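You operate a simulated robot arm through the tools that you are given. There is no shell and no other tool. Be economical: measure what you need, move in short steps, check, and stop when the job is done.

You run a simulated two-armed robot. Do the job below in one go: nothing can be reset, and whatever is moved stays where it is left.

TASK
Hold the aluminium neck insert and scrub its carbon off, then oil that patch.
Fine: wiping pad, then the oiling pad with the slide oil; put both back; leave the other insert.

It is judged by the outcome, as a careful person would: the job done as asked, and still so three seconds after it is handed in. It fails if anything else is knocked over, pushed out of place, dropped, spilled or broken.

THE ROBOT
Two 7-joint arms with two-finger parallel grippers on one trunk, on a base that drives. Base frame: it is fixed to the floor where the robot stands at the start and does not move with it; the origin is under the middle of the robot, x ahead of it, y to its left, z up. Lengths are in mm, angles in degrees, forces in N, time in s.
The left shoulder is at the start at [70, 133, 1201], the right one opposite. With the tool pointing down near the work surface each hand reaches from about 100 to 640 mm from the robot's upright axis, wherever it stands, measured 20 degrees to its own side. Payload 1.57 kg a hand.
Tool frame (each hand has its own): the origin (TCP) lies between the finger pads and is the grasp point; the fingertips stand 30 mm ahead of it; z points along the fingers, y is the line along which they close. The gripper opens to 80 mm. The fingers are 17 mm wide and 12 mm thick; the gripper's body (40 by 82 mm) begins 80 mm behind the TCP.
Orientation is that of the tool frame in the base frame, as a unit quaternion [x, y, z, w]. With the fingers straight down and closing along the base's y, the tool's x points along the base's -x, its y along +y and its z along -z.

THE INTERFACE
- The arms move only by the tool arm_command. It takes "left_moves", "right_moves" or both (then of equal length, played together; a hand with none holds still); each is a list of rows, each an object (a shift or turn left out is 0, a gripper value left out holds the last) with "xyz": the shift along the tool's x, y, z in mm, a list of three; "delta_rot": the turn, a rotation vector about the tool's x, y, z in degrees, a list of three; "fingers": the opening in per cent of the stroke, from 0 (shut) to 100 (fully open). In form: [{"xyz": [tx, ty, tz], "delta_rot": [rx, ry, rz], "fingers": fingers}, ...]. A call has 1 to 8 rows; each row is the pose to reach, as a shift and turn from the pose commanded when the call began, along the tool's axes at that moment. Each row takes 0.2 s and may step no farther than 50 mm and 8.6 degrees from the row before; otherwise, or with a gripper value out of range, the whole call is refused. A pose out of reach is approached as far as the arm can. The call stops where the force on the tool passes 40 N (or 10 N more than at its start, if that is more) or the arm is blocked; 0.2 s more then pass. The fingers move at their own pace (about 153 mm/s each) and stop on an object; they squeeze with about 31 N. The grip force told is the motor's: it shows also when the fingers shut on nothing. Time passes only in rows, and 0.2 s behind the last, so rows that repeat a pose let the fingers close. It gives the time, the measured TCP pose, the force on the tool (base axes), the opening and the grip force at its end, in the units of the frame above (readings bear some noise).
- Cameras (640 x 400 px; columns grow to the right, rows downward): "scene" is now at [131.1, 1.4, 1413]; the picture's right is [0.01, -1.00, 0.00], its down [-0.71, -0.00, -0.71] and it looks along [0.71, 0.00, -0.71] (base axes); focal length 214 px, centre (320, 200). "left" rides on the left gripper at [72, 7, -122] in its tool frame; the picture's right is [-0.09, 1.00, 0.00], its down [-0.84, -0.08, -0.54] and it looks along [-0.54, -0.05, 0.84] (tool axes); focal length 238 px, centre (320, 200). "right" rides on the right gripper at [72, -7, -122] in its tool frame; the picture's right is [0.09, 1.00, 0.00], its down [-0.84, 0.08, -0.54] and it looks along [-0.54, 0.05, 0.84] (tool axes); focal length 238 px, centre (320, 200).
- snapshot(camera): a new picture of that camera. The clock stands still meanwhile.
- slide_trunk(by): slides the trunk up (or, below 0, down) by that many mm; the arms and the scene camera ride with it, the base frame stays. It gives what a move gives, with no picture.
- drive_base(legs): drives the robot by 1 to 6 legs, each [ahead, left, turn to the left] in mm, mm and degrees, along the robot's own axes; the way and the turn of a leg run together, so that a leg with both is an arc; at most 1500 mm and 180 degrees a leg. The arms and the cameras ride along, it lands a little off, and it stops where it bumps. It gives what a move gives.
- pan_tilt(pan, tilt): turns the head with the scene camera to pan (to the left, within 86 degrees either way) and tilt (down, from -29 to 69), counted from straight ahead of the robot. It gives what a move gives.
- point_at(camera, pixels): there is no depth. For up to 12 entries [column, row, z] of the newest picture of that camera ("zoom" is the newest enlarged one), the place [x, y] in the base frame at which the ray of that pixel passes the height z, good to about 2 mm. The clock stands still meanwhile.
- enlarge(camera, box): a new picture of the part [left, top, right, bottom] of that camera's present view, enlarged. The clock stands still meanwhile.
- close_job(): hands the job in; it is judged then, once.

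Go step by step. Measure first, check grasps and placings, and put right what went wrong. The budget is 80 turns and 58 pictures, counting those below and the enlarged ones. Unless the task says otherwise, let go and move clear before handing in.

The tools are called after "Emit:" by a JSON object that holds its "api" and its "payload". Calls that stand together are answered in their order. arm_command: Moves the arms, as the interface text tells. Its arguments: {"type":"object","properties":{"left_moves":{"type":"array","items":{"type":"object","properties":{"xyz":{"type":"array","items":{"type":"number"}},"delta_rot":{"type":"array","items":{"type":"number"}},"fingers":{"type":"number"}}}},"right_moves":{"type":"array","items":{"type":"object","properties":{"xyz":{"type":"array","items":{"type":"number"}},"delta_rot":{"type":"array","items":{"type":"number"}},"fingers":{"type":"number"}}}}},"required":[]} The other tools are called the same way: slide_trunk (by) slides the trunk up or down; drive_base (legs) drives the base; pan_tilt (pan, tilt) turns the head that bears the scene camera; snapshot (camera) takes a picture; point_at (camera, pixels) gives the place at which the rays of pixels pass given heights; enlarge (camera, box) takes an enlarged picture of a part of a camera's view; close_job () hands the job in.

At the start:

```text
time_s: 0.0
left_eef_pos: [452.6, 174.9, 1208.1]
left_tool_rot: [-0.001, 1.0, 0.0, 0.0]
left_force: [-1.1, -0.3, 0.1]
left_gripper_width: 80.1
left_finger_force: 0.2
right_eef_pos: [410.3, -183.4, 1140.0]
right_tool_rot: [0.0, 1.0, 0.0, 0.0]
right_force: [0.4, 0.2, -0.3]
right_gripper_width: 80.2
right_finger_force: 0.1
trunk travel left (down, up): [-775.0, 165.0]
robot x, y, heading: [0.7, -3.6, 0.1]
head pan, tilt: [0.4, 45.0]
```

scene: 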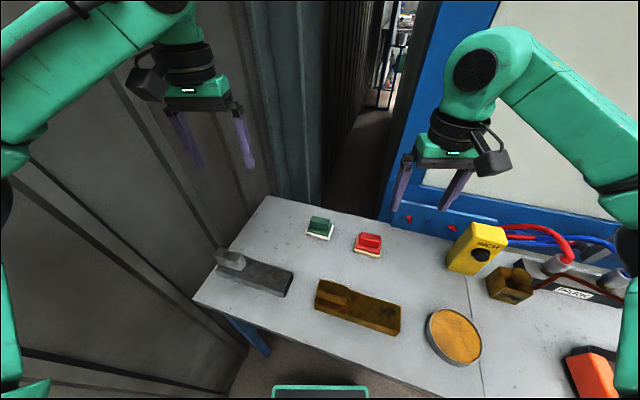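
right: 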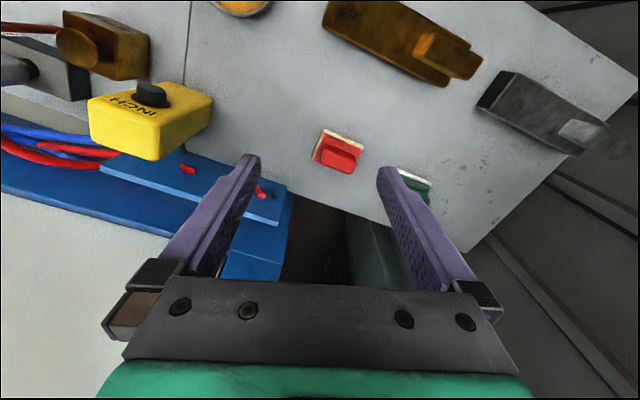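
left: 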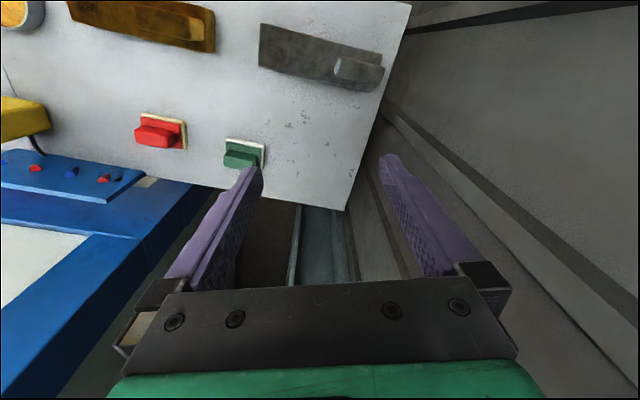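

The scene shows a grey insert near (255,272), a bronze one near (358,307), a green pad (319,228), a red pad (368,244), and an amber dish (453,336). I'll enlarge these to read labels and find the carbon.

Emit:
{"api": "enlarge", "payload": {"camera": "scene", "box": [190, 190, 410, 340]}}

Emit:
{"api": "enlarge", "payload": {"camera": "scene", "box": [400, 210, 640, 400]}}

Emit:
{"api": "enlarge", "payload": {"camera": "left", "box": [50, 0, 420, 220]}}

```text
2.67 times, centred on (300, 265) of scene
```

zoom: 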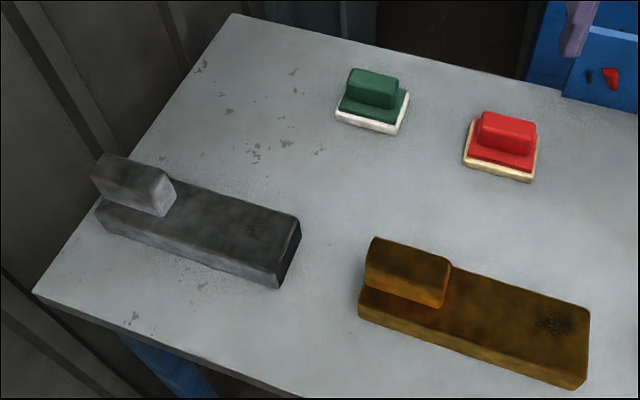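

```text
2.11 times, centred on (520, 305) of scene
```

zoom: 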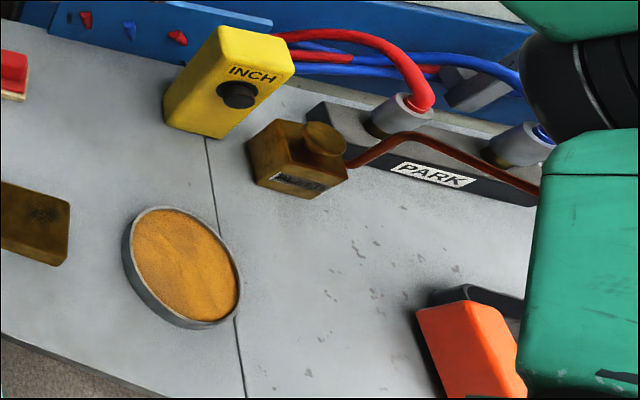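

```text
1.73 times, centred on (235, 110) of left
```

zoom: 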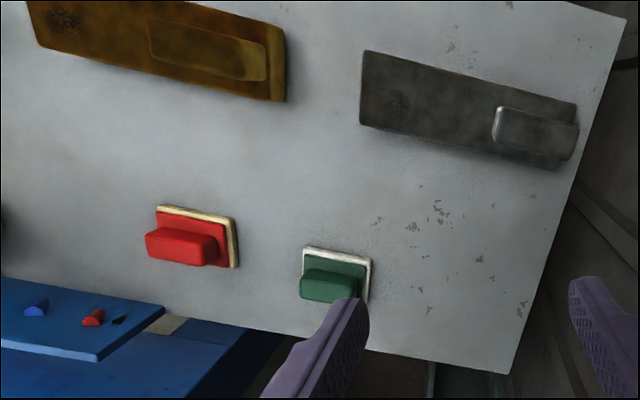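

The carbon shows as a dark patch on the far right end of each insert. The pads and oil source still need identifying, so I'll pan the head and look more closely at the box's label and the dish.

Emit:
{"api": "pan_tilt", "payload": {"pan": -35, "tilt": 45}}

Emit:
{"api": "snapshot", "payload": {"camera": "scene"}}

Emit:
{"api": "enlarge", "payload": {"camera": "right", "box": [280, 100, 460, 220]}}

```text
time_s: 1.0
left_eef_pos: [452.7, 176.1, 1207.5]
left_tool_rot: [0.0, 1.0, 0.0, 0.0]
left_force: [0.1, 0.8, 0.5]
left_gripper_width: 80.0
left_finger_force: 0.0
right_eef_pos: [409.8, -182.7, 1140.9]
right_tool_rot: [0.0, 1.0, 0.0, 0.0]
right_force: [-0.1, 0.0, -0.6]
right_gripper_width: 79.9
right_finger_force: 0.0
trunk travel left (down, up): [-775.0, 165.0]
robot x, y, heading: [-0.3, 2.5, 0.0]
head pan, tilt: [-35.0, 45.0]
```

```text
51 pictures are left
```

scene: 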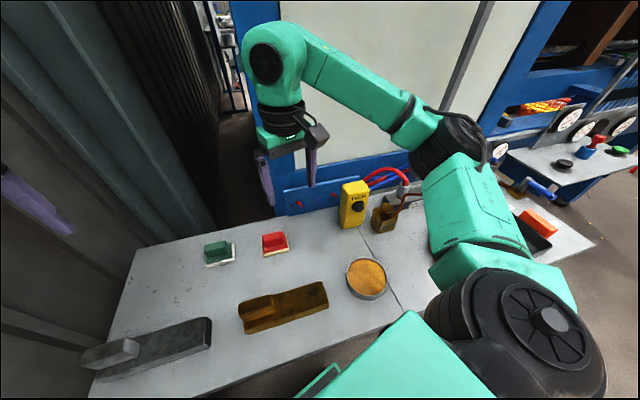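

```text
3.33 times, centred on (370, 160) of right
```

zoom: 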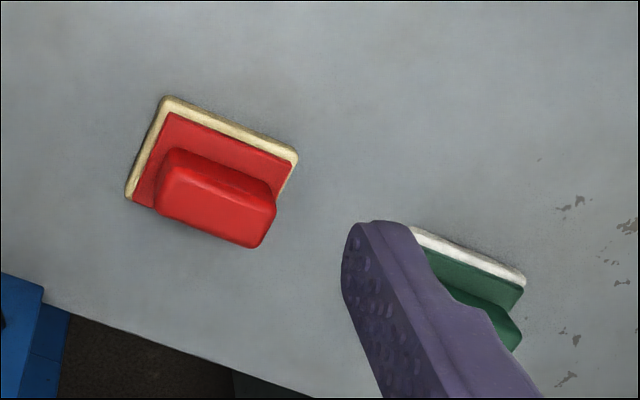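

Pads: red backed by cream felt, green by white. I'll enlarge the dish, bottle and orange block, hunting for labels.

Emit:
{"api": "enlarge", "payload": {"camera": "scene", "box": [330, 170, 430, 310]}}

Emit:
{"api": "enlarge", "payload": {"camera": "scene", "box": [490, 80, 640, 260]}}

Emit:
{"api": "enlarge", "payload": {"camera": "right", "box": [0, 0, 280, 160]}}

```text
2.86 times, centred on (380, 240) of scene
```

zoom: 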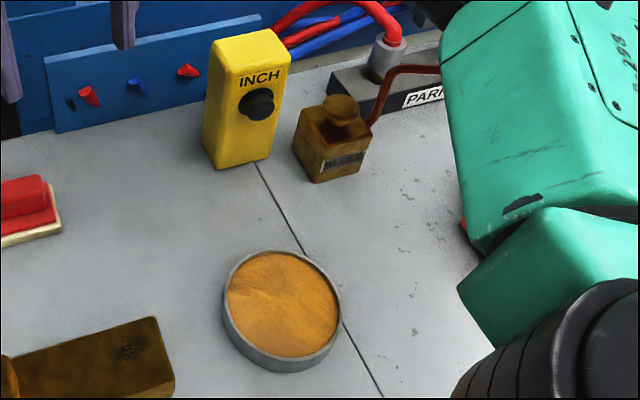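

```text
2.22 times, centred on (565, 170) of scene
```

zoom: 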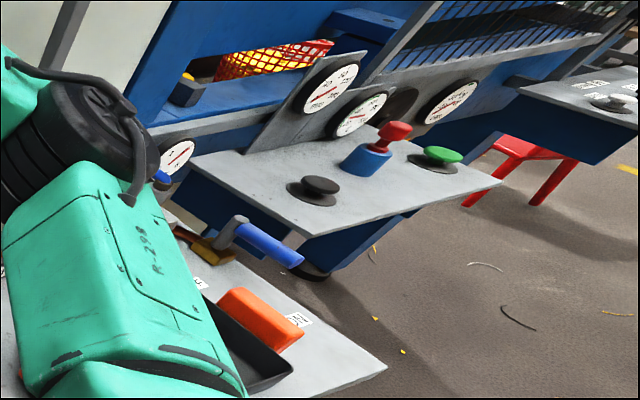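

```text
2.29 times, centred on (140, 80) of right
```

zoom: 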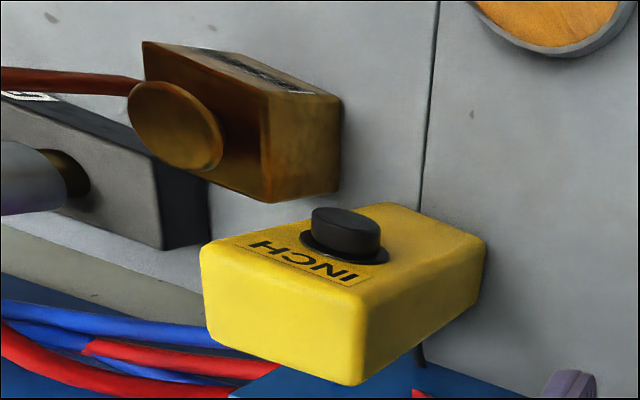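

There is a black tray with an orange block and printed labels on the right, hidden by the right arm. I'll locate it and fly the right hand over it.

Emit:
{"api": "snapshot", "payload": {"camera": "scene"}}

Emit:
{"api": "point_at", "payload": {"camera": "scene", "pixels": [[540, 220, 870], [553, 214, 840], [366, 279, 850], [592, 245, 840], [383, 218, 870], [353, 205, 900], [105, 385, 840], [138, 250, 840]]}}

Emit:
{"api": "arm_command", "payload": {"right_moves": [{"xyz": [0, -40, 0]}, {"xyz": [0, -85, 0]}, {"xyz": [0, -130, 0]}, {"xyz": [0, -175, 0]}, {"xyz": [0, -220, 0]}]}}

Emit:
{"api": "snapshot", "payload": {"camera": "right"}}

```text
46 pictures are left
```

scene: 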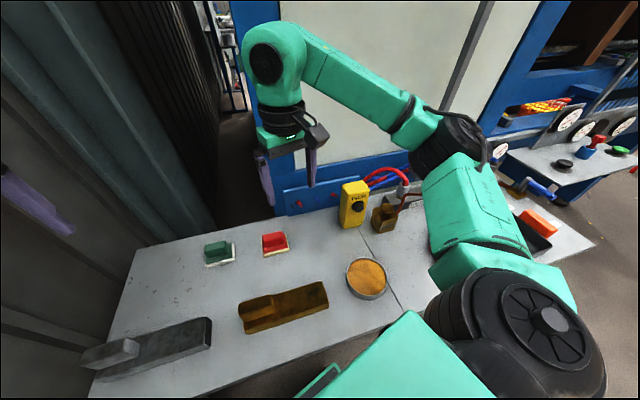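

```text
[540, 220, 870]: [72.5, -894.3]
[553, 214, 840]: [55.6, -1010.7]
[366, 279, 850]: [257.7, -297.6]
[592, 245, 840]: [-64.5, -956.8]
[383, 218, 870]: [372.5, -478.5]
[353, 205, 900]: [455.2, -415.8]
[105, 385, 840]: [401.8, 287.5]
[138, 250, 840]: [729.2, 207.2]
```

```text
time_s: 2.2
left_eef_pos: [452.2, 174.2, 1209.5]
left_tool_rot: [-0.002, 1.0, 0.0, 0.0]
left_force: [-0.6, -0.3, 0.5]
left_gripper_width: 80.2
left_finger_force: 0.1
right_eef_pos: [396.8, -375.4, 1139.7]
right_tool_rot: [0.0, 1.0, 0.0, 0.001]
right_force: [0.5, 1.2, 0.8]
right_gripper_width: 79.9
right_finger_force: 0.1
right hand out of reach, approached as far as the arm can: row 5
trunk travel left (down, up): [-775.0, 165.0]
robot x, y, heading: [2.9, -1.7, 0.2]
head pan, tilt: [-35.0, 45.0]
```

```text
45 pictures are left
```

right: 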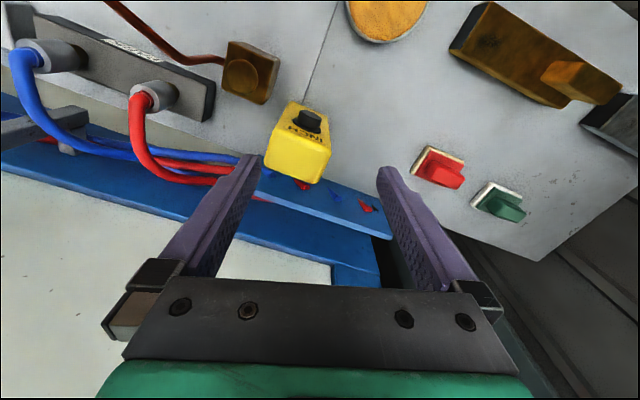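

Still no readable label on the bottle. I'll look at the far right with the head and at the front of the bottle with an enlargement.

Emit:
{"api": "pan_tilt", "payload": {"pan": -50, "tilt": 40}}

Emit:
{"api": "snapshot", "payload": {"camera": "scene"}}

```text
time_s: 3.0
left_eef_pos: [454.0, 175.7, 1208.1]
left_tool_rot: [-0.001, 1.0, 0.0, -0.001]
left_force: [0.2, -0.1, -0.6]
left_gripper_width: 80.0
left_finger_force: 0.0
right_eef_pos: [399.4, -374.8, 1140.1]
right_tool_rot: [0.001, 1.0, 0.0, 0.0]
right_force: [0.6, -0.3, -0.1]
right_gripper_width: 79.9
right_finger_force: 0.0
trunk travel left (down, up): [-775.0, 165.0]
robot x, y, heading: [1.5, -2.8, 0.1]
head pan, tilt: [-50.0, 40.0]
```

```text
44 pictures are left
```

scene: 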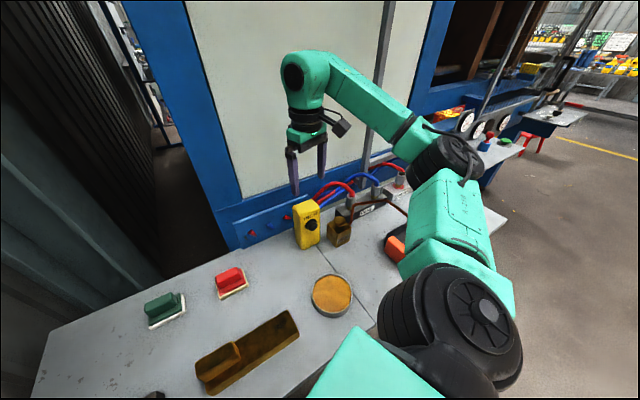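

The right arm still hides the tray. I'll yaw the right hand about 68° clockwise so that its camera looks along the table to the right.

Emit:
{"api": "arm_command", "payload": {"right_moves": [{"xyz": [20, 10, 0], "delta_rot": [0, 0, 8.5]}, {"xyz": [40, 20, 0], "delta_rot": [0, 0, 17]}, {"xyz": [60, 20, 0], "delta_rot": [0, 0, 25.5]}, {"xyz": [60, 20, 0], "delta_rot": [0, 0, 34]}, {"xyz": [60, 20, 0], "delta_rot": [0, 0, 42.5]}, {"xyz": [60, 20, 0], "delta_rot": [0, 0, 51]}, {"xyz": [60, 20, 0], "delta_rot": [0, 0, 59.5]}, {"xyz": [60, 20, 0], "delta_rot": [0, 0, 68]}]}}

Emit:
{"api": "snapshot", "payload": {"camera": "right"}}

```text
time_s: 4.8
left_eef_pos: [452.5, 175.0, 1207.5]
left_tool_rot: [-0.001, 1.0, -0.001, 0.0]
left_force: [0.9, 0.4, -0.3]
left_gripper_width: 80.1
left_finger_force: 0.1
right_eef_pos: [341.2, -354.1, 1138.7]
right_tool_rot: [0.561, 0.828, 0.0, 0.001]
right_force: [-0.1, 0.9, -0.3]
right_gripper_width: 79.8
right_finger_force: 0.1
trunk travel left (down, up): [-775.0, 165.0]
robot x, y, heading: [-1.9, -1.2, 0.4]
head pan, tilt: [-50.0, 40.0]
```

```text
43 pictures are left
```

right: 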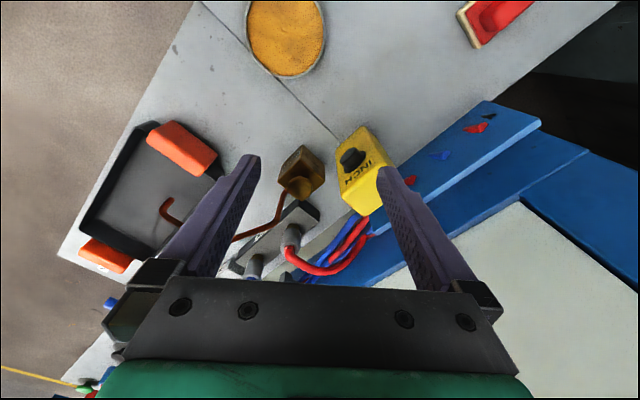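

A pipe runs from the bottle towards a black tray with orange ends. I'll enlarge that and the bottle.

Emit:
{"api": "enlarge", "payload": {"camera": "right", "box": [60, 100, 260, 290]}}

Emit:
{"api": "enlarge", "payload": {"camera": "scene", "box": [280, 180, 440, 330]}}

```text
2.11 times, centred on (160, 195) of right
```

zoom: 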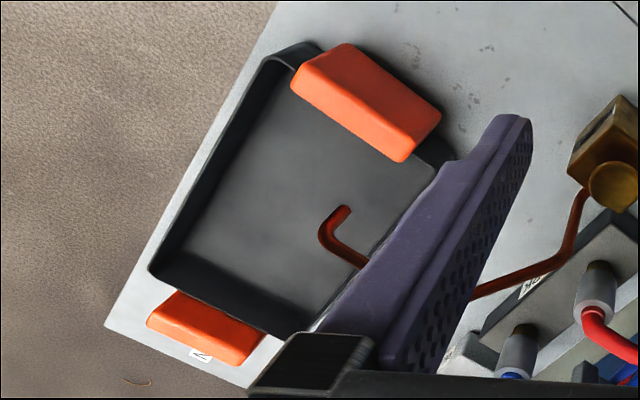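

```text
2.67 times, centred on (360, 255) of scene
```

zoom: 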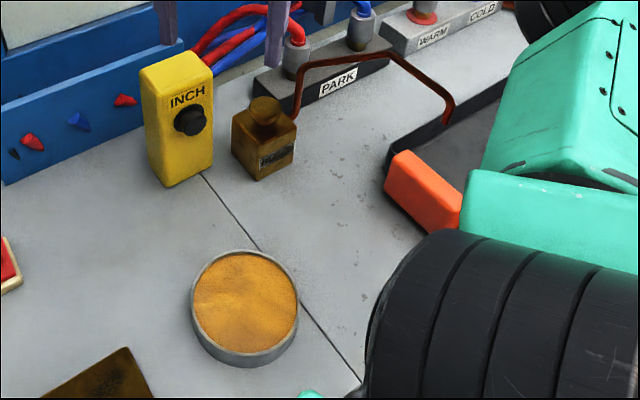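

I need the labels on the bottle and the tray; tighter enlargements.

Emit:
{"api": "enlarge", "payload": {"camera": "scene", "box": [330, 210, 362, 250]}}

Emit:
{"api": "enlarge", "payload": {"camera": "right", "box": [100, 250, 150, 280]}}

```text
10.00 times, centred on (346, 230) of scene
```

zoom: 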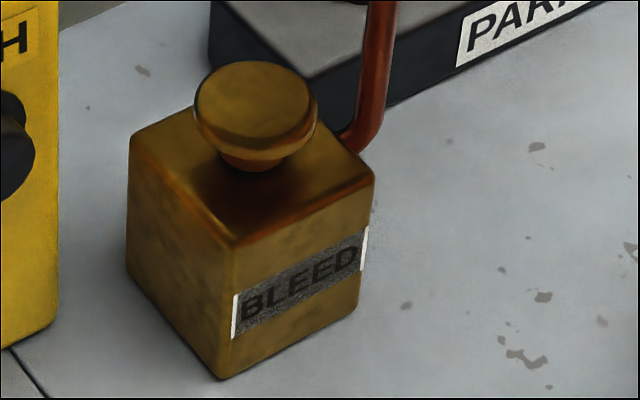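

```text
12.80 times, centred on (125, 265) of right
```

zoom: 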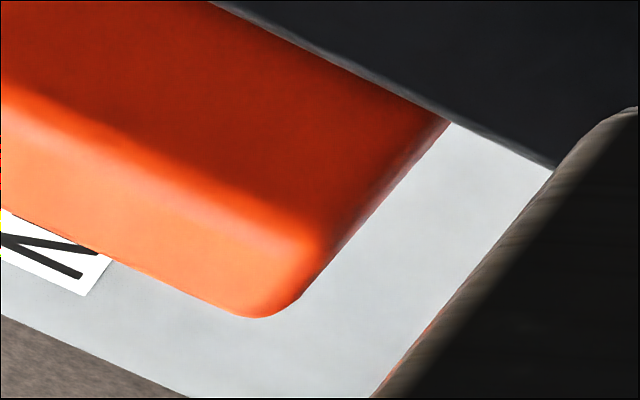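

The bottle reads "BLEED" (a hose bleed, irrelevant), so the amber dish is the oil. Now I'll look closely at the pads and the dish for markings.

Emit:
{"api": "pan_tilt", "payload": {"pan": 0, "tilt": 50}}

Emit:
{"api": "enlarge", "payload": {"camera": "scene", "box": [295, 180, 395, 245]}}

Emit:
{"api": "snapshot", "payload": {"camera": "scene"}}

```text
time_s: 6.0
left_eef_pos: [452.2, 176.1, 1208.9]
left_tool_rot: [-0.001, 1.0, 0.0, 0.0]
left_force: [0.6, 0.7, -0.6]
left_gripper_width: 79.9
left_finger_force: 0.1
right_eef_pos: [341.3, -355.4, 1138.6]
right_tool_rot: [0.559, 0.829, 0.001, 0.0]
right_force: [-1.4, 0.5, 0.3]
right_gripper_width: 80.0
right_finger_force: 0.0
trunk travel left (down, up): [-775.0, 165.0]
robot x, y, heading: [-0.7, 0.8, -0.1]
head pan, tilt: [0.0, 50.0]
```

```text
6.15 times, centred on (345, 212) of scene
```

zoom: 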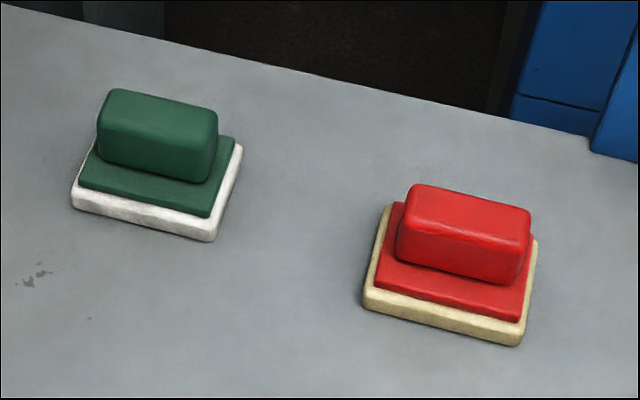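

```text
37 pictures are left
```

scene: 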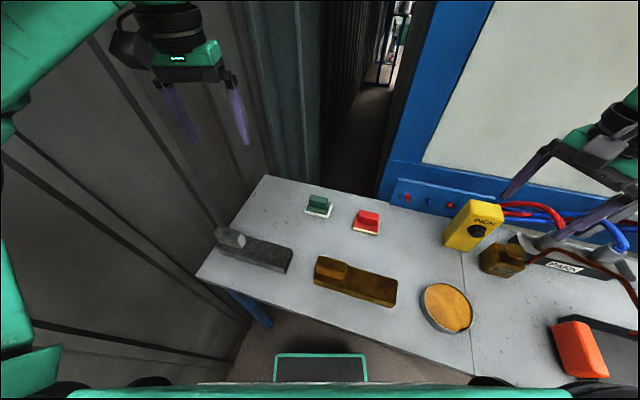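

The green pad has clean white felt, so I take it as the wiping pad. The red one has yellowed felt, so that is the oiling pad. Measuring pads, insert and dish.

Emit:
{"api": "point_at", "payload": {"camera": "zoom", "pixels": [[72, 208, 840], [212, 241, 840], [243, 155, 848], [364, 308, 840], [521, 346, 840], [539, 245, 848], [158, 105, 880], [158, 175, 855], [466, 200, 880], [462, 275, 855], [98, 150, 858], [208, 182, 858]]}}

Emit:
{"api": "point_at", "payload": {"camera": "scene", "pixels": [[447, 307, 850], [423, 290, 850], [472, 318, 850], [444, 283, 850], [448, 332, 850], [216, 255, 840], [285, 273, 840], [292, 249, 870], [288, 272, 840], [263, 178, 840], [196, 275, 840], [278, 252, 870]]}}

Emit:
{"api": "snapshot", "payload": {"camera": "left"}}

Emit:
{"api": "enlarge", "payload": {"camera": "scene", "box": [195, 205, 315, 290]}}

```text
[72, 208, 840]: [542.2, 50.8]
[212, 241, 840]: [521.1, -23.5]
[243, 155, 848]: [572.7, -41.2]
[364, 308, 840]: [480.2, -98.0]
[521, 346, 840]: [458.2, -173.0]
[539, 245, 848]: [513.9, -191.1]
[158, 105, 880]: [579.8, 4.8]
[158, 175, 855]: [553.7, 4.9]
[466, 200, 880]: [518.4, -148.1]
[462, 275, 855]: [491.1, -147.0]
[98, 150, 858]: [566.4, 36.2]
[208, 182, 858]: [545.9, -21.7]
```

```text
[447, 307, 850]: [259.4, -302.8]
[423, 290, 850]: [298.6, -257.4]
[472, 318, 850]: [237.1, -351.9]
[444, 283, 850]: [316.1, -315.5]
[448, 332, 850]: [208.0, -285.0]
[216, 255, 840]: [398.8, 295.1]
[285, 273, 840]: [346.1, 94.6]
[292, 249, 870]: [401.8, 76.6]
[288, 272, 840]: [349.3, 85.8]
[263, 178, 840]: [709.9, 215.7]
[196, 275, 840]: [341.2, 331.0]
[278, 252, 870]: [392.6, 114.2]
```

```text
36 pictures are left
```

left: 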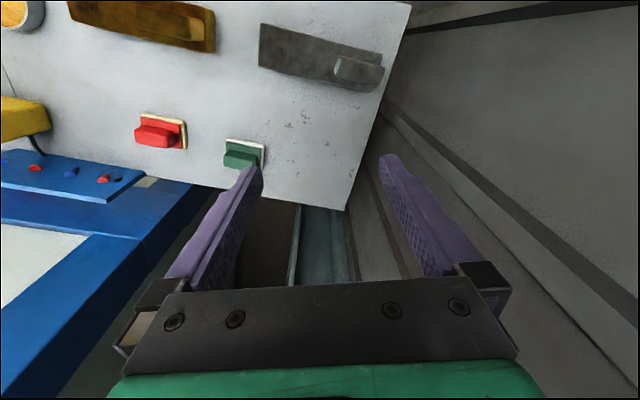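

```text
4.71 times, centred on (255, 248) of scene
```

zoom: 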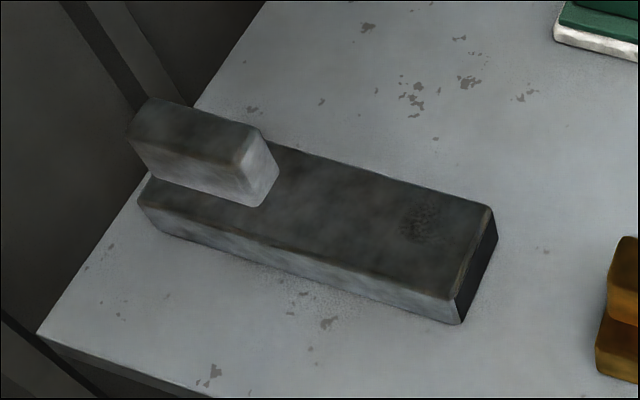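

The pads line up with the table, which is turned about -17°. Now I'll triangulate the insert's heights and the carbon patch from both views.

Emit:
{"api": "point_at", "payload": {"camera": "zoom", "pixels": [[420, 220, 860], [420, 220, 880], [420, 220, 900], [493, 207, 860], [493, 207, 880], [460, 324, 840], [142, 205, 840], [455, 297, 870], [263, 130, 890], [263, 130, 910], [263, 205, 870], [496, 240, 840]]}}

Emit:
{"api": "point_at", "payload": {"camera": "left", "pixels": [[275, 55, 860], [275, 55, 880], [275, 55, 900], [259, 66, 860], [259, 66, 880], [262, 23, 860], [262, 23, 880], [337, 58, 890], [337, 58, 910], [334, 79, 890], [334, 79, 910], [372, 92, 840]]}}

Emit:
{"api": "enlarge", "payload": {"camera": "left", "box": [240, 0, 420, 112]}}

```text
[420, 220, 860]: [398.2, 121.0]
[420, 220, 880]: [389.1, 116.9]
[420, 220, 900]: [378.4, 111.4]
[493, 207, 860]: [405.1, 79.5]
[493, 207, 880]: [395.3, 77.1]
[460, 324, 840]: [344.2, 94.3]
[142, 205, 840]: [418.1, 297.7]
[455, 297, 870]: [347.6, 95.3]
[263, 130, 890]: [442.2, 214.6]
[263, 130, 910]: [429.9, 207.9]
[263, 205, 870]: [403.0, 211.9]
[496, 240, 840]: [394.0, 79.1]
```

```text
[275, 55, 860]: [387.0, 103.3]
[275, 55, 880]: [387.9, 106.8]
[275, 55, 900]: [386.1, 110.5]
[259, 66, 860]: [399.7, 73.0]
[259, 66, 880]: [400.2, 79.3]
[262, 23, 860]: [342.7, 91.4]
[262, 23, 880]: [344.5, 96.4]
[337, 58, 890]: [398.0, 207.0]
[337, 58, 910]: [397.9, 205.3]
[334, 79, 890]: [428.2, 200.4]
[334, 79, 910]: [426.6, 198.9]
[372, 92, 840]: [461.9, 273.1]
```

```text
3.56 times, centred on (330, 56) of left
```

zoom: 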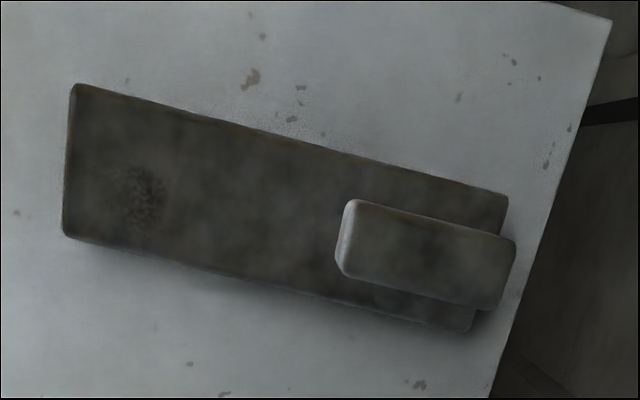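

Emit:
{"api": "point_at", "payload": {"camera": "zoom", "pixels": [[137, 195, 870], [137, 195, 878], [75, 84, 878], [63, 235, 878], [508, 195, 878], [470, 330, 878], [352, 202, 905], [515, 242, 905], [498, 308, 905], [345, 272, 905], [167, 195, 878], [105, 195, 878]]}}

```text
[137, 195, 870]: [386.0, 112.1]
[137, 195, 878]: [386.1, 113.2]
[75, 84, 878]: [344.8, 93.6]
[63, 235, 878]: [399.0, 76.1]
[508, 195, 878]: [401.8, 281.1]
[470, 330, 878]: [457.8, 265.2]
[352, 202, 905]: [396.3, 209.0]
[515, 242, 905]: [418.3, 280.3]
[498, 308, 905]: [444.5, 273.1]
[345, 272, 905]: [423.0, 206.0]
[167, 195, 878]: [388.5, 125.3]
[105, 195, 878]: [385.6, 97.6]
```

Insert top is about z=877, its handle block is centred near (420,242) with its top near 918, and the carbon is at about (387,113). I'll turn the right hand so its fingers close across the pad handles with its camera facing away from the left hand, heading for the pads.

Emit:
{"api": "arm_command", "payload": {"right_moves": [{"xyz": [32, 21, 0], "delta_rot": [0, 0, -8.5]}, {"xyz": [64, 42, 0], "delta_rot": [0, 0, -17]}, {"xyz": [96, 63, 0], "delta_rot": [0, 0, -25.5]}, {"xyz": [128, 84, 0], "delta_rot": [0, 0, -34]}, {"xyz": [160, 105, 0], "delta_rot": [0, 0, -42.5]}, {"xyz": [192, 126, 0], "delta_rot": [0, 0, -51]}, {"xyz": [224, 147, 0], "delta_rot": [0, 0, -59.5]}, {"xyz": [256, 168, 0], "delta_rot": [0, 0, -68]}]}}

```text
time_s: 7.8
left_eef_pos: [453.7, 177.5, 1206.7]
left_tool_rot: [-0.001, 1.0, 0.0, 0.0]
left_force: [-1.0, 0.0, -0.3]
left_gripper_width: 80.2
left_finger_force: 0.1
right_eef_pos: [402.1, -53.8, 1138.9]
right_tool_rot: [0.0, 1.0, -0.001, 0.0]
right_force: [0.2, 0.6, 0.2]
right_gripper_width: 80.2
right_finger_force: 0.1
trunk travel left (down, up): [-775.0, 165.0]
robot x, y, heading: [0.3, -4.6, -0.2]
head pan, tilt: [0.0, 50.0]
```

Right rotation works so far. Continue both hands' yaw: right above the pads, left toward above the insert's block.

Emit:
{"api": "arm_command", "payload": {"right_moves": [{"xyz": [-12, 5, 5], "delta_rot": [0, 0, -8.5]}, {"xyz": [-24, 10, 10], "delta_rot": [0, 0, -17]}, {"xyz": [-36, 15, 15], "delta_rot": [0, 0, -25.5]}, {"xyz": [-48, 20, 20], "delta_rot": [0, 0, -34]}, {"xyz": [-60, 25, 25], "delta_rot": [0, 0, -42.5]}, {"xyz": [-72, 30, 30], "delta_rot": [0, 0, -51]}, {"xyz": [-85, 35, 35], "delta_rot": [0, 0, -59.5]}, {"xyz": [-98, 40, 40], "delta_rot": [0, 0, -68]}], "left_moves": [{"xyz": [4, 8, 5], "delta_rot": [0, 0, -8.5]}, {"xyz": [8, 16, 10], "delta_rot": [0, 0, -17]}, {"xyz": [12, 24, 15], "delta_rot": [0, 0, -25.5]}, {"xyz": [16, 32, 20], "delta_rot": [0, 0, -34]}, {"xyz": [20, 40, 30], "delta_rot": [0, 0, -42.5]}, {"xyz": [24, 50, 40], "delta_rot": [0, 0, -51]}, {"xyz": [28, 60, 50], "delta_rot": [0, 0, -59.5]}, {"xyz": [30, 70, 60], "delta_rot": [0, 0, -68]}]}}

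Emit:
{"api": "snapshot", "payload": {"camera": "right"}}

Emit:
{"api": "snapshot", "payload": {"camera": "left"}}

```text
time_s: 9.6
left_eef_pos: [419.8, 242.6, 1150.4]
left_tool_rot: [-0.561, 0.828, 0.0, 0.001]
left_force: [0.9, -1.5, -0.1]
left_gripper_width: 79.9
left_finger_force: 0.1
right_eef_pos: [367.0, 5.8, 1135.2]
right_tool_rot: [-0.53, 0.848, -0.002, 0.005]
right_force: [0.9, -0.6, 0.0]
right_gripper_width: 80.1
right_finger_force: 0.1
right hand out of reach, approached as far as the arm can: row 6, 7, 8
trunk travel left (down, up): [-775.0, 165.0]
robot x, y, heading: [1.8, 0.6, 0.2]
head pan, tilt: [0.0, 50.0]
```

```text
33 pictures are left
```

right: 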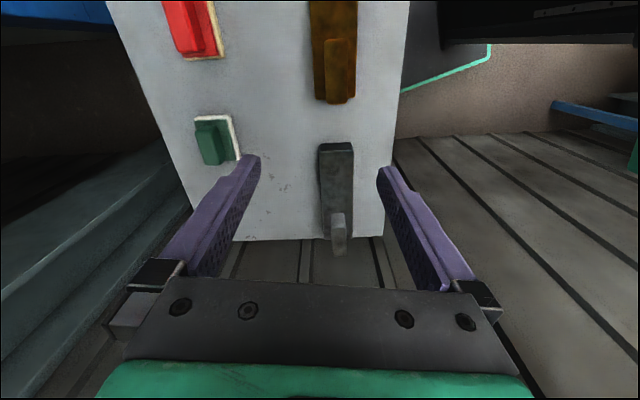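

```text
32 pictures are left
```

left: 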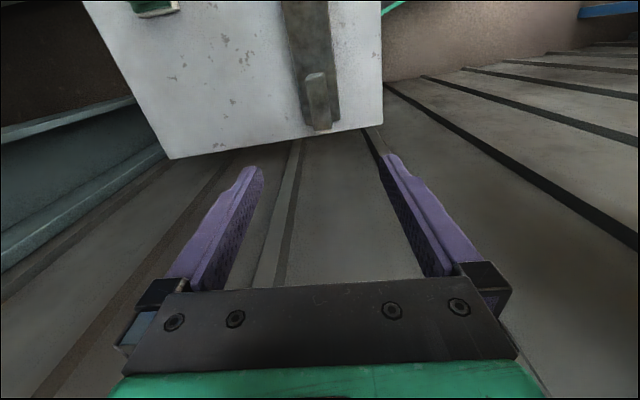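

The right hand is limited at this height and yaw. I'll lower it to about z=970 while moving forward and see if the reach opens up.

Emit:
{"api": "arm_command", "payload": {"right_moves": [{"xyz": [0, 0, 40]}, {"xyz": [0, -10, 80]}, {"xyz": [-5, -25, 110]}, {"xyz": [-12, -40, 140]}, {"xyz": [-24, -60, 165]}, {"xyz": [-31, -77, 165], "delta_rot": [0, 0, -4]}, {"xyz": [-40, -110, 165], "delta_rot": [0, 0, -9]}, {"xyz": [-45, -145, 165], "delta_rot": [0, 0, -9]}]}}

```text
time_s: 11.4
left_eef_pos: [424.3, 242.5, 1150.2]
left_tool_rot: [-0.559, 0.829, 0.001, 0.001]
left_force: [-0.2, -0.9, -0.2]
left_gripper_width: 80.0
left_finger_force: 0.1
right_eef_pos: [396.9, -45.3, 983.3]
right_tool_rot: [-0.504, 0.862, -0.044, 0.024]
right_force: [0.0, 0.2, 0.4]
right_gripper_width: 79.9
right_finger_force: 0.2
right hand out of reach, approached as far as the arm can: row 2, 3, 4, 5, 6, 7, 8
trunk travel left (down, up): [-775.0, 165.0]
robot x, y, heading: [-0.8, 1.4, 0.1]
head pan, tilt: [0.0, 50.0]
```

That yaw is beyond the right wrist's range. Instead I'll grip the pad handles lengthwise (about 61 mm long, jaws open 80), which needs only about -17° yaw. First I'll unwind and lift the right hand.

Emit:
{"api": "arm_command", "payload": {"right_moves": [{"xyz": [0, 0, -20], "delta_rot": [0, 0, 8.5]}, {"xyz": [0, 0, -40], "delta_rot": [0, 0, 17]}, {"xyz": [0, 0, -60], "delta_rot": [0, 0, 25.5]}, {"xyz": [0, 0, -80], "delta_rot": [0, 0, 34]}, {"xyz": [0, 0, -90], "delta_rot": [0, 0, 42.5]}, {"xyz": [0, 0, -90], "delta_rot": [0, 0, 51]}, {"xyz": [0, 0, -90], "delta_rot": [0, 0, 59.5]}, {"xyz": [0, 0, -90], "delta_rot": [0, 0, 68]}]}}

```text
time_s: 13.2
left_eef_pos: [423.3, 241.7, 1150.2]
left_tool_rot: [-0.56, 0.829, 0.002, 0.0]
left_force: [0.1, -0.4, -0.3]
left_gripper_width: 80.2
left_finger_force: 0.1
right_eef_pos: [390.1, -43.8, 1071.2]
right_tool_rot: [0.065, 0.997, -0.022, 0.045]
right_force: [0.8, 0.3, -1.1]
right_gripper_width: 80.0
right_finger_force: 0.1
trunk travel left (down, up): [-775.0, 165.0]
robot x, y, heading: [1.1, 0.6, 0.2]
head pan, tilt: [0.0, 50.0]
```

Orientation recovered with a slight tilt. I'll straighten it to -17° yaw and hover in front of the green pad.

Emit:
{"api": "arm_command", "payload": {"right_moves": [{"xyz": [-16, 19, 18], "delta_rot": [-0.5, 2, 3.5]}, {"xyz": [-32, 38, 36], "delta_rot": [-1.2, 4, 7]}, {"xyz": [-48, 57, 54], "delta_rot": [-1.7, 5.5, 9.5]}, {"xyz": [-64, 77, 73], "delta_rot": [-1.7, 5.5, 9.5]}]}}

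Emit:
{"api": "snapshot", "payload": {"camera": "right"}}

```text
time_s: 14.2
left_eef_pos: [421.6, 242.2, 1150.4]
left_tool_rot: [-0.56, 0.829, 0.001, 0.001]
left_force: [-0.3, -0.7, -0.5]
left_gripper_width: 80.1
left_finger_force: 0.1
right_eef_pos: [468.6, 21.6, 1000.9]
right_tool_rot: [0.147, 0.989, -0.001, 0.0]
right_force: [-0.1, 0.2, -0.7]
right_gripper_width: 80.2
right_finger_force: 0.0
trunk travel left (down, up): [-775.0, 165.0]
robot x, y, heading: [0.9, 0.1, -0.1]
head pan, tilt: [0.0, 50.0]
```

```text
31 pictures are left
```

right: 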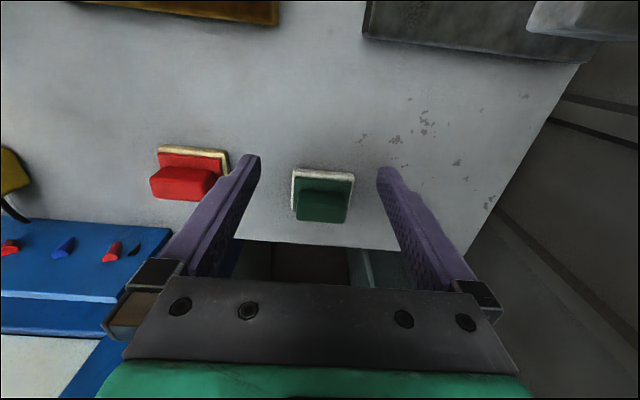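

The green pad sits between the finger columns at (323,195). I'll enlarge it for accurate measurement.

Emit:
{"api": "enlarge", "payload": {"camera": "right", "box": [270, 155, 380, 235]}}

```text
5.00 times, centred on (325, 195) of right
```

zoom: 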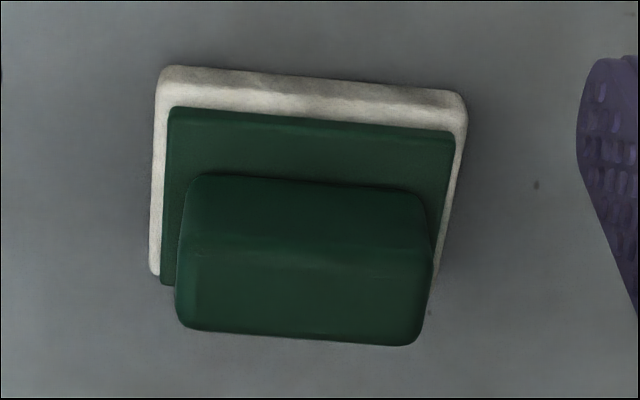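

Emit:
{"api": "point_at", "payload": {"camera": "zoom", "pixels": [[310, 78, 840], [300, 183, 858], [300, 183, 868], [305, 255, 880], [305, 255, 890], [298, 338, 880], [298, 338, 890], [178, 290, 880], [428, 300, 880], [178, 290, 890], [428, 300, 890], [455, 290, 840]]}}

Emit:
{"api": "enlarge", "payload": {"camera": "scene", "box": [295, 180, 395, 245]}}

```text
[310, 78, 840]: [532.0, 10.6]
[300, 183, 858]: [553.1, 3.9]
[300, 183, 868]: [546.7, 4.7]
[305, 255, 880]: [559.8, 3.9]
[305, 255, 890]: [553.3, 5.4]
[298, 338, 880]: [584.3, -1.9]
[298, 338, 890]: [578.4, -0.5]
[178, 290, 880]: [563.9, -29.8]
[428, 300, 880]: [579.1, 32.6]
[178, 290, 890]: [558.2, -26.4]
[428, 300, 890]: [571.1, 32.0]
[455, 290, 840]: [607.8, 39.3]
```

```text
6.15 times, centred on (345, 212) of scene
```

zoom: 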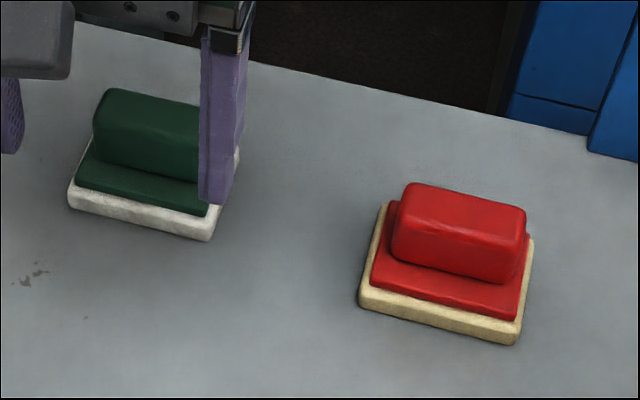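

Both views agree: the handle runs from z≈868 to 900, is centred at about (558,4), and is about 55 mm long. I'll move above it and descend with open jaws to just short of the grasp, then check.

Emit:
{"api": "arm_command", "payload": {"right_moves": [{"xyz": [-45, 5, 0], "fingers": 100}, {"xyz": [-90.8, 9.3, 0]}, {"xyz": [-90.8, 9.3, 40]}, {"xyz": [-90.8, 9.3, 65]}]}}

Emit:
{"api": "snapshot", "payload": {"camera": "right"}}

```text
time_s: 15.2
left_eef_pos: [421.7, 242.8, 1150.1]
left_tool_rot: [-0.559, 0.829, 0.001, 0.001]
left_force: [-0.4, -0.1, -1.0]
left_gripper_width: 80.0
left_finger_force: 0.1
right_eef_pos: [557.0, 3.0, 934.7]
right_tool_rot: [0.145, 0.989, -0.001, 0.001]
right_force: [-0.6, -1.0, 0.6]
right_gripper_width: 79.8
right_finger_force: 0.1
trunk travel left (down, up): [-775.0, 165.0]
robot x, y, heading: [-0.6, 1.5, -0.2]
head pan, tilt: [0.0, 50.0]
```

```text
28 pictures are left
```

right: 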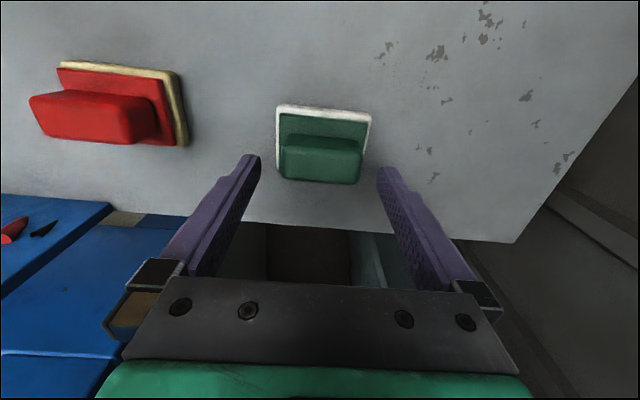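

The handle is centred between the fingers (column ~320). Descending 32 mm and closing.

Emit:
{"api": "arm_command", "payload": {"right_moves": [{"xyz": [-1, 1, 18]}, {"xyz": [-1, 1, 32]}, {"xyz": [-1, 1, 32], "fingers": 0}, {"xyz": [-1, 1, 32], "fingers": 0}, {"xyz": [-1, 1, 32], "fingers": 0}]}}

Emit:
{"api": "snapshot", "payload": {"camera": "right"}}

```text
time_s: 16.4
left_eef_pos: [420.8, 242.0, 1150.7]
left_tool_rot: [-0.56, 0.829, 0.001, 0.002]
left_force: [0.4, 0.4, 0.1]
left_gripper_width: 80.0
left_finger_force: 0.1
right_eef_pos: [559.2, 4.6, 903.4]
right_tool_rot: [0.145, 0.989, 0.0, 0.001]
right_force: [-1.0, -0.1, 1.1]
right_gripper_width: 59.1
right_finger_force: 30.8
trunk travel left (down, up): [-775.0, 165.0]
robot x, y, heading: [2.2, 0.1, -0.2]
head pan, tilt: [0.0, 50.0]
```

```text
27 pictures are left
```

right: 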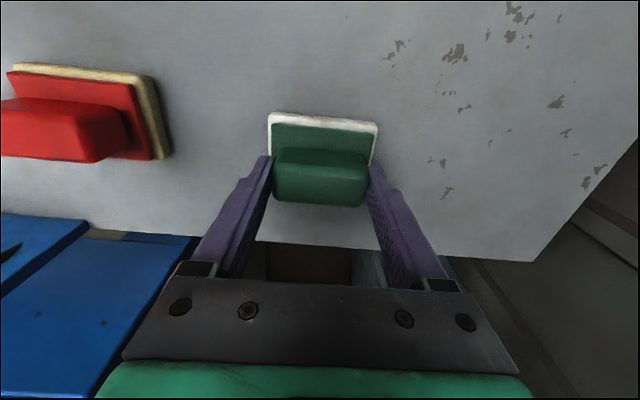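

Green pad gripped (59 mm, 31 N); its home is TCP (558.5, 4, 902). Now I'll lower the left hand over the insert's block and check before closing.

Emit:
{"api": "arm_command", "payload": {"left_moves": [{"xyz": [-4, 1, 45], "delta_rot": [0, 0, -2]}, {"xyz": [-8, 2, 90], "delta_rot": [0, 0, -5]}, {"xyz": [-12, 2.2, 135], "delta_rot": [0, 0, -5]}, {"xyz": [-12, 2.2, 170], "delta_rot": [0, 0, -5]}, {"xyz": [-12, 2.2, 188], "delta_rot": [0, 0, -5]}]}}

Emit:
{"api": "snapshot", "payload": {"camera": "left"}}

Emit:
{"api": "enlarge", "payload": {"camera": "scene", "box": [190, 170, 350, 290]}}

```text
time_s: 17.6
left_eef_pos: [423.6, 248.3, 964.0]
left_tool_rot: [-0.596, 0.803, 0.004, 0.005]
left_force: [-0.3, -1.0, 0.4]
left_gripper_width: 79.8
left_finger_force: 0.1
right_eef_pos: [557.1, -2.2, 904.7]
right_tool_rot: [0.147, 0.989, 0.005, 0.001]
right_force: [-0.2, 0.4, -0.6]
right_gripper_width: 59.3
right_finger_force: 31.7
trunk travel left (down, up): [-775.0, 165.0]
robot x, y, heading: [-1.3, 0.5, -0.1]
head pan, tilt: [0.0, 50.0]
```

```text
26 pictures are left
```

left: 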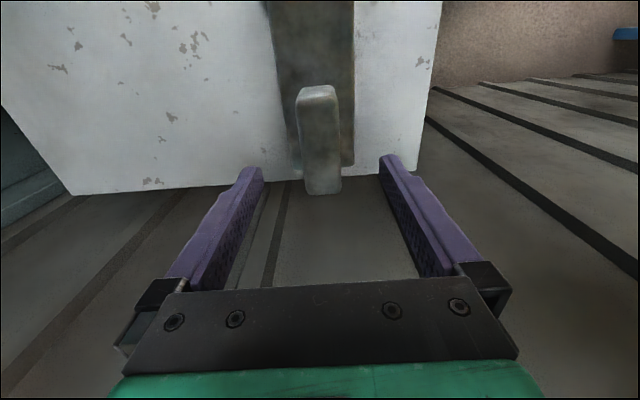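

```text
3.33 times, centred on (270, 230) of scene
```

zoom: 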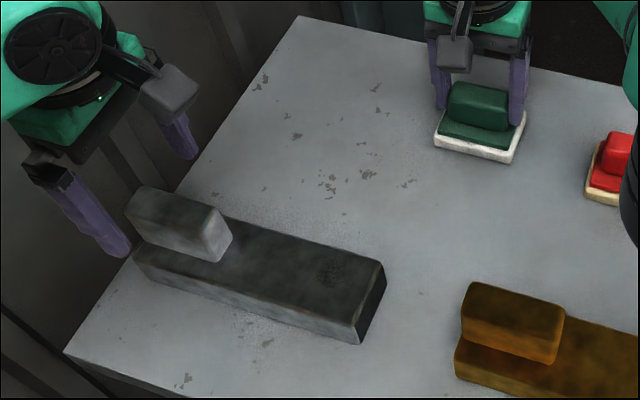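

Block is centred between the left fingers (column ~320). In the scene the fingers seem toward the block's far left end, so I'll check by measurement.

Emit:
{"api": "point_at", "payload": {"camera": "zoom", "pixels": [[120, 252, 934], [190, 155, 934], [127, 212, 910], [127, 212, 920], [232, 232, 910], [218, 260, 877], [140, 188, 915], [218, 210, 915]]}}

Emit:
{"api": "point_at", "payload": {"camera": "left", "pixels": [[297, 92, 910], [333, 92, 910], [342, 190, 915], [306, 194, 915], [297, 92, 920], [306, 194, 905]]}}

Emit:
{"api": "arm_command", "payload": {"left_moves": [{"xyz": [0, 0, 0]}, {"xyz": [0, 0, 0]}]}}

```text
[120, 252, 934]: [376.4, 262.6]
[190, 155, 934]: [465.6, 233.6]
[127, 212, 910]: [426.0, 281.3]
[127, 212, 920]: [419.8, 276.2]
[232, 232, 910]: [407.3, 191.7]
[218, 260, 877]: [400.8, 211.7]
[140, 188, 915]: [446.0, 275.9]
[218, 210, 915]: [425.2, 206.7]
```

```text
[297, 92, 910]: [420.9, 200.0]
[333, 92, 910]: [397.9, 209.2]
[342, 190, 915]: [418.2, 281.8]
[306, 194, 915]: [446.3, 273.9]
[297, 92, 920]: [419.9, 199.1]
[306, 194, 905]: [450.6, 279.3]
```

```text
time_s: 18.2
left_eef_pos: [422.6, 248.4, 964.4]
left_tool_rot: [-0.595, 0.803, 0.003, 0.004]
left_force: [0.4, 0.9, 0.1]
left_gripper_width: 80.0
left_finger_force: 0.1
right_eef_pos: [557.4, -1.8, 905.2]
right_tool_rot: [0.146, 0.989, 0.004, 0.002]
right_force: [0.1, -0.3, 0.6]
right_gripper_width: 59.0
right_finger_force: 30.8
trunk travel left (down, up): [-775.0, 165.0]
robot x, y, heading: [0.6, 5.6, -0.1]
head pan, tilt: [0.0, 50.0]
```

Both hands shifted about 6 mm to the right with a ~0.5° roll. The left elbow may be pressing on the wall, so I'll pan left and look.

Emit:
{"api": "pan_tilt", "payload": {"pan": 60, "tilt": 35}}

Emit:
{"api": "snapshot", "payload": {"camera": "scene"}}

```text
time_s: 19.5
left_eef_pos: [423.7, 247.6, 964.1]
left_tool_rot: [-0.597, 0.803, 0.003, 0.004]
left_force: [0.0, -0.9, -0.6]
left_gripper_width: 79.9
left_finger_force: 0.1
right_eef_pos: [556.1, -2.5, 904.4]
right_tool_rot: [0.146, 0.989, 0.005, 0.002]
right_force: [1.0, -0.5, -0.5]
right_gripper_width: 59.1
right_finger_force: 30.8
trunk travel left (down, up): [-775.0, 165.0]
robot x, y, heading: [3.6, 2.2, 0.1]
head pan, tilt: [60.0, 35.0]
```

```text
24 pictures are left
```

scene: 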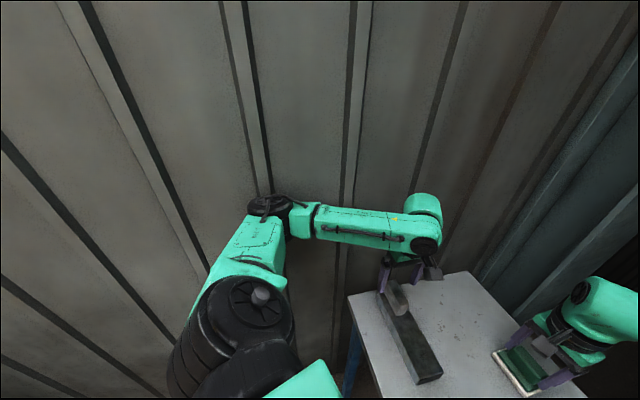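

The left elbow (270,205) is against the wall. I'll lift both hands, drive about 60 mm to the right along the table, and raise the trunk 60 mm so that the elbow tucks in.

Emit:
{"api": "arm_command", "payload": {"left_moves": [{"xyz": [0, 0, -40]}, {"xyz": [0, 0, -80]}, {"xyz": [0, 0, -120]}, {"xyz": [0, 0, -160]}], "right_moves": [{"xyz": [0, 0, -15]}, {"xyz": [20, 0, -30]}, {"xyz": [50, 0, -50]}, {"xyz": [80, 0, -70]}]}}

Emit:
{"api": "drive_base", "payload": {"legs": [[-18, -57, 0]]}}

Emit:
{"api": "slide_trunk", "payload": {"by": 60}}

```text
time_s: 20.5
left_eef_pos: [422.5, 247.9, 1120.6]
left_tool_rot: [-0.594, 0.804, 0.004, 0.002]
left_force: [-0.8, 0.8, 0.3]
left_gripper_width: 80.3
left_finger_force: 0.1
right_eef_pos: [478.7, 22.2, 975.5]
right_tool_rot: [0.148, 0.989, 0.002, 0.002]
right_force: [-1.2, 0.3, -1.3]
right_gripper_width: 59.4
right_finger_force: 31.0
trunk travel left (down, up): [-775.0, 165.0]
robot x, y, heading: [-0.5, 0.6, 0.1]
head pan, tilt: [60.0, 35.0]
```

```text
time_s: 21.4
left_eef_pos: [409.3, 207.3, 1115.3]
left_tool_rot: [-0.595, 0.804, -0.002, -0.002]
left_force: [0.2, 0.8, -0.6]
left_gripper_width: 79.9
left_finger_force: 0.0
right_eef_pos: [464.0, -21.3, 972.9]
right_tool_rot: [0.147, 0.989, -0.005, 0.0]
right_force: [0.5, 1.2, -0.5]
right_gripper_width: 59.3
right_finger_force: 30.4
trunk travel left (down, up): [-775.0, 165.0]
robot x, y, heading: [-17.4, -54.1, 0.1]
head pan, tilt: [60.0, 35.0]
```

```text
time_s: 22.4
left_eef_pos: [406.9, 200.2, 1177.6]
left_tool_rot: [-0.596, 0.803, -0.001, -0.001]
left_force: [-0.3, 0.0, 0.5]
left_gripper_width: 80.0
left_finger_force: 0.1
right_eef_pos: [463.5, -26.2, 1034.0]
right_tool_rot: [0.146, 0.989, -0.003, 0.001]
right_force: [0.5, 0.5, -1.0]
right_gripper_width: 59.2
right_finger_force: 31.1
trunk travel left (down, up): [-835.0, 105.0]
robot x, y, heading: [-19.9, -57.0, -0.2]
head pan, tilt: [60.0, 35.0]
```

Now I'll bring the left hand over the block again, stopping at about z=963 to check for contact.

Emit:
{"api": "arm_command", "payload": {"left_moves": [{"xyz": [-25, 0, 40]}, {"xyz": [-50, 0, 80]}, {"xyz": [-58, 0, 125]}, {"xyz": [-58, 0, 170]}, {"xyz": [-58, 0, 214]}, {"xyz": [-58, 0, 214]}]}}

Emit:
{"api": "snapshot", "payload": {"camera": "scene"}}

```text
time_s: 23.8
left_eef_pos: [424.7, 256.4, 963.9]
left_tool_rot: [-0.595, 0.803, 0.0, 0.0]
left_force: [0.2, -0.3, 1.2]
left_gripper_width: 80.0
left_finger_force: 0.0
right_eef_pos: [462.9, -25.3, 1034.6]
right_tool_rot: [0.146, 0.989, -0.003, 0.0]
right_force: [0.4, 0.8, -1.8]
right_gripper_width: 59.3
right_finger_force: 30.8
trunk travel left (down, up): [-835.0, 105.0]
robot x, y, heading: [-18.3, -56.5, -0.1]
head pan, tilt: [60.0, 35.0]
```

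```text
23 pictures are left
```

scene: 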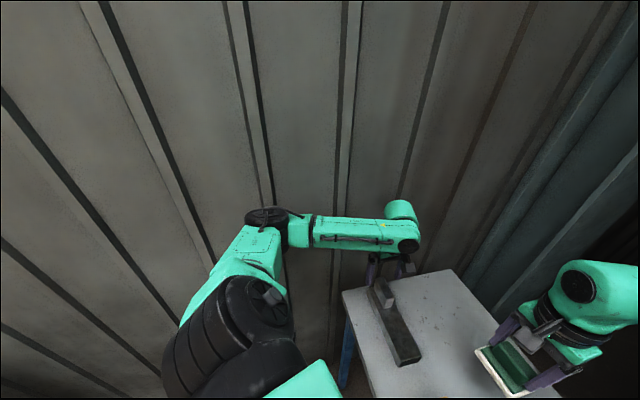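

No deflection now. I'll descend to the grasp height and close on the block.

Emit:
{"api": "arm_command", "payload": {"left_moves": [{"xyz": [2, 0, 25]}, {"xyz": [2, 0, 48]}, {"xyz": [2, 0, 48]}, {"xyz": [2, 0, 48], "fingers": 0}, {"xyz": [2, 0, 48], "fingers": 0}, {"xyz": [2, 0, 48], "fingers": 0}]}}

Emit:
{"api": "snapshot", "payload": {"camera": "left"}}

```text
time_s: 25.2
left_eef_pos: [424.5, 253.8, 916.3]
left_tool_rot: [-0.596, 0.803, 0.0, -0.001]
left_force: [-0.1, -0.5, -0.5]
left_gripper_width: 27.7
left_finger_force: 30.7
right_eef_pos: [463.5, -25.5, 1034.5]
right_tool_rot: [0.147, 0.989, -0.003, 0.001]
right_force: [-0.3, -0.1, -0.4]
right_gripper_width: 59.1
right_finger_force: 30.9
trunk travel left (down, up): [-835.0, 105.0]
robot x, y, heading: [-20.3, -60.7, 0.0]
head pan, tilt: [60.0, 35.0]
```

```text
22 pictures are left
```

left: 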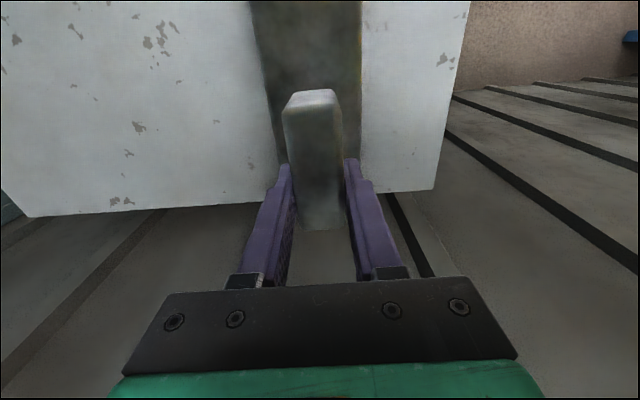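

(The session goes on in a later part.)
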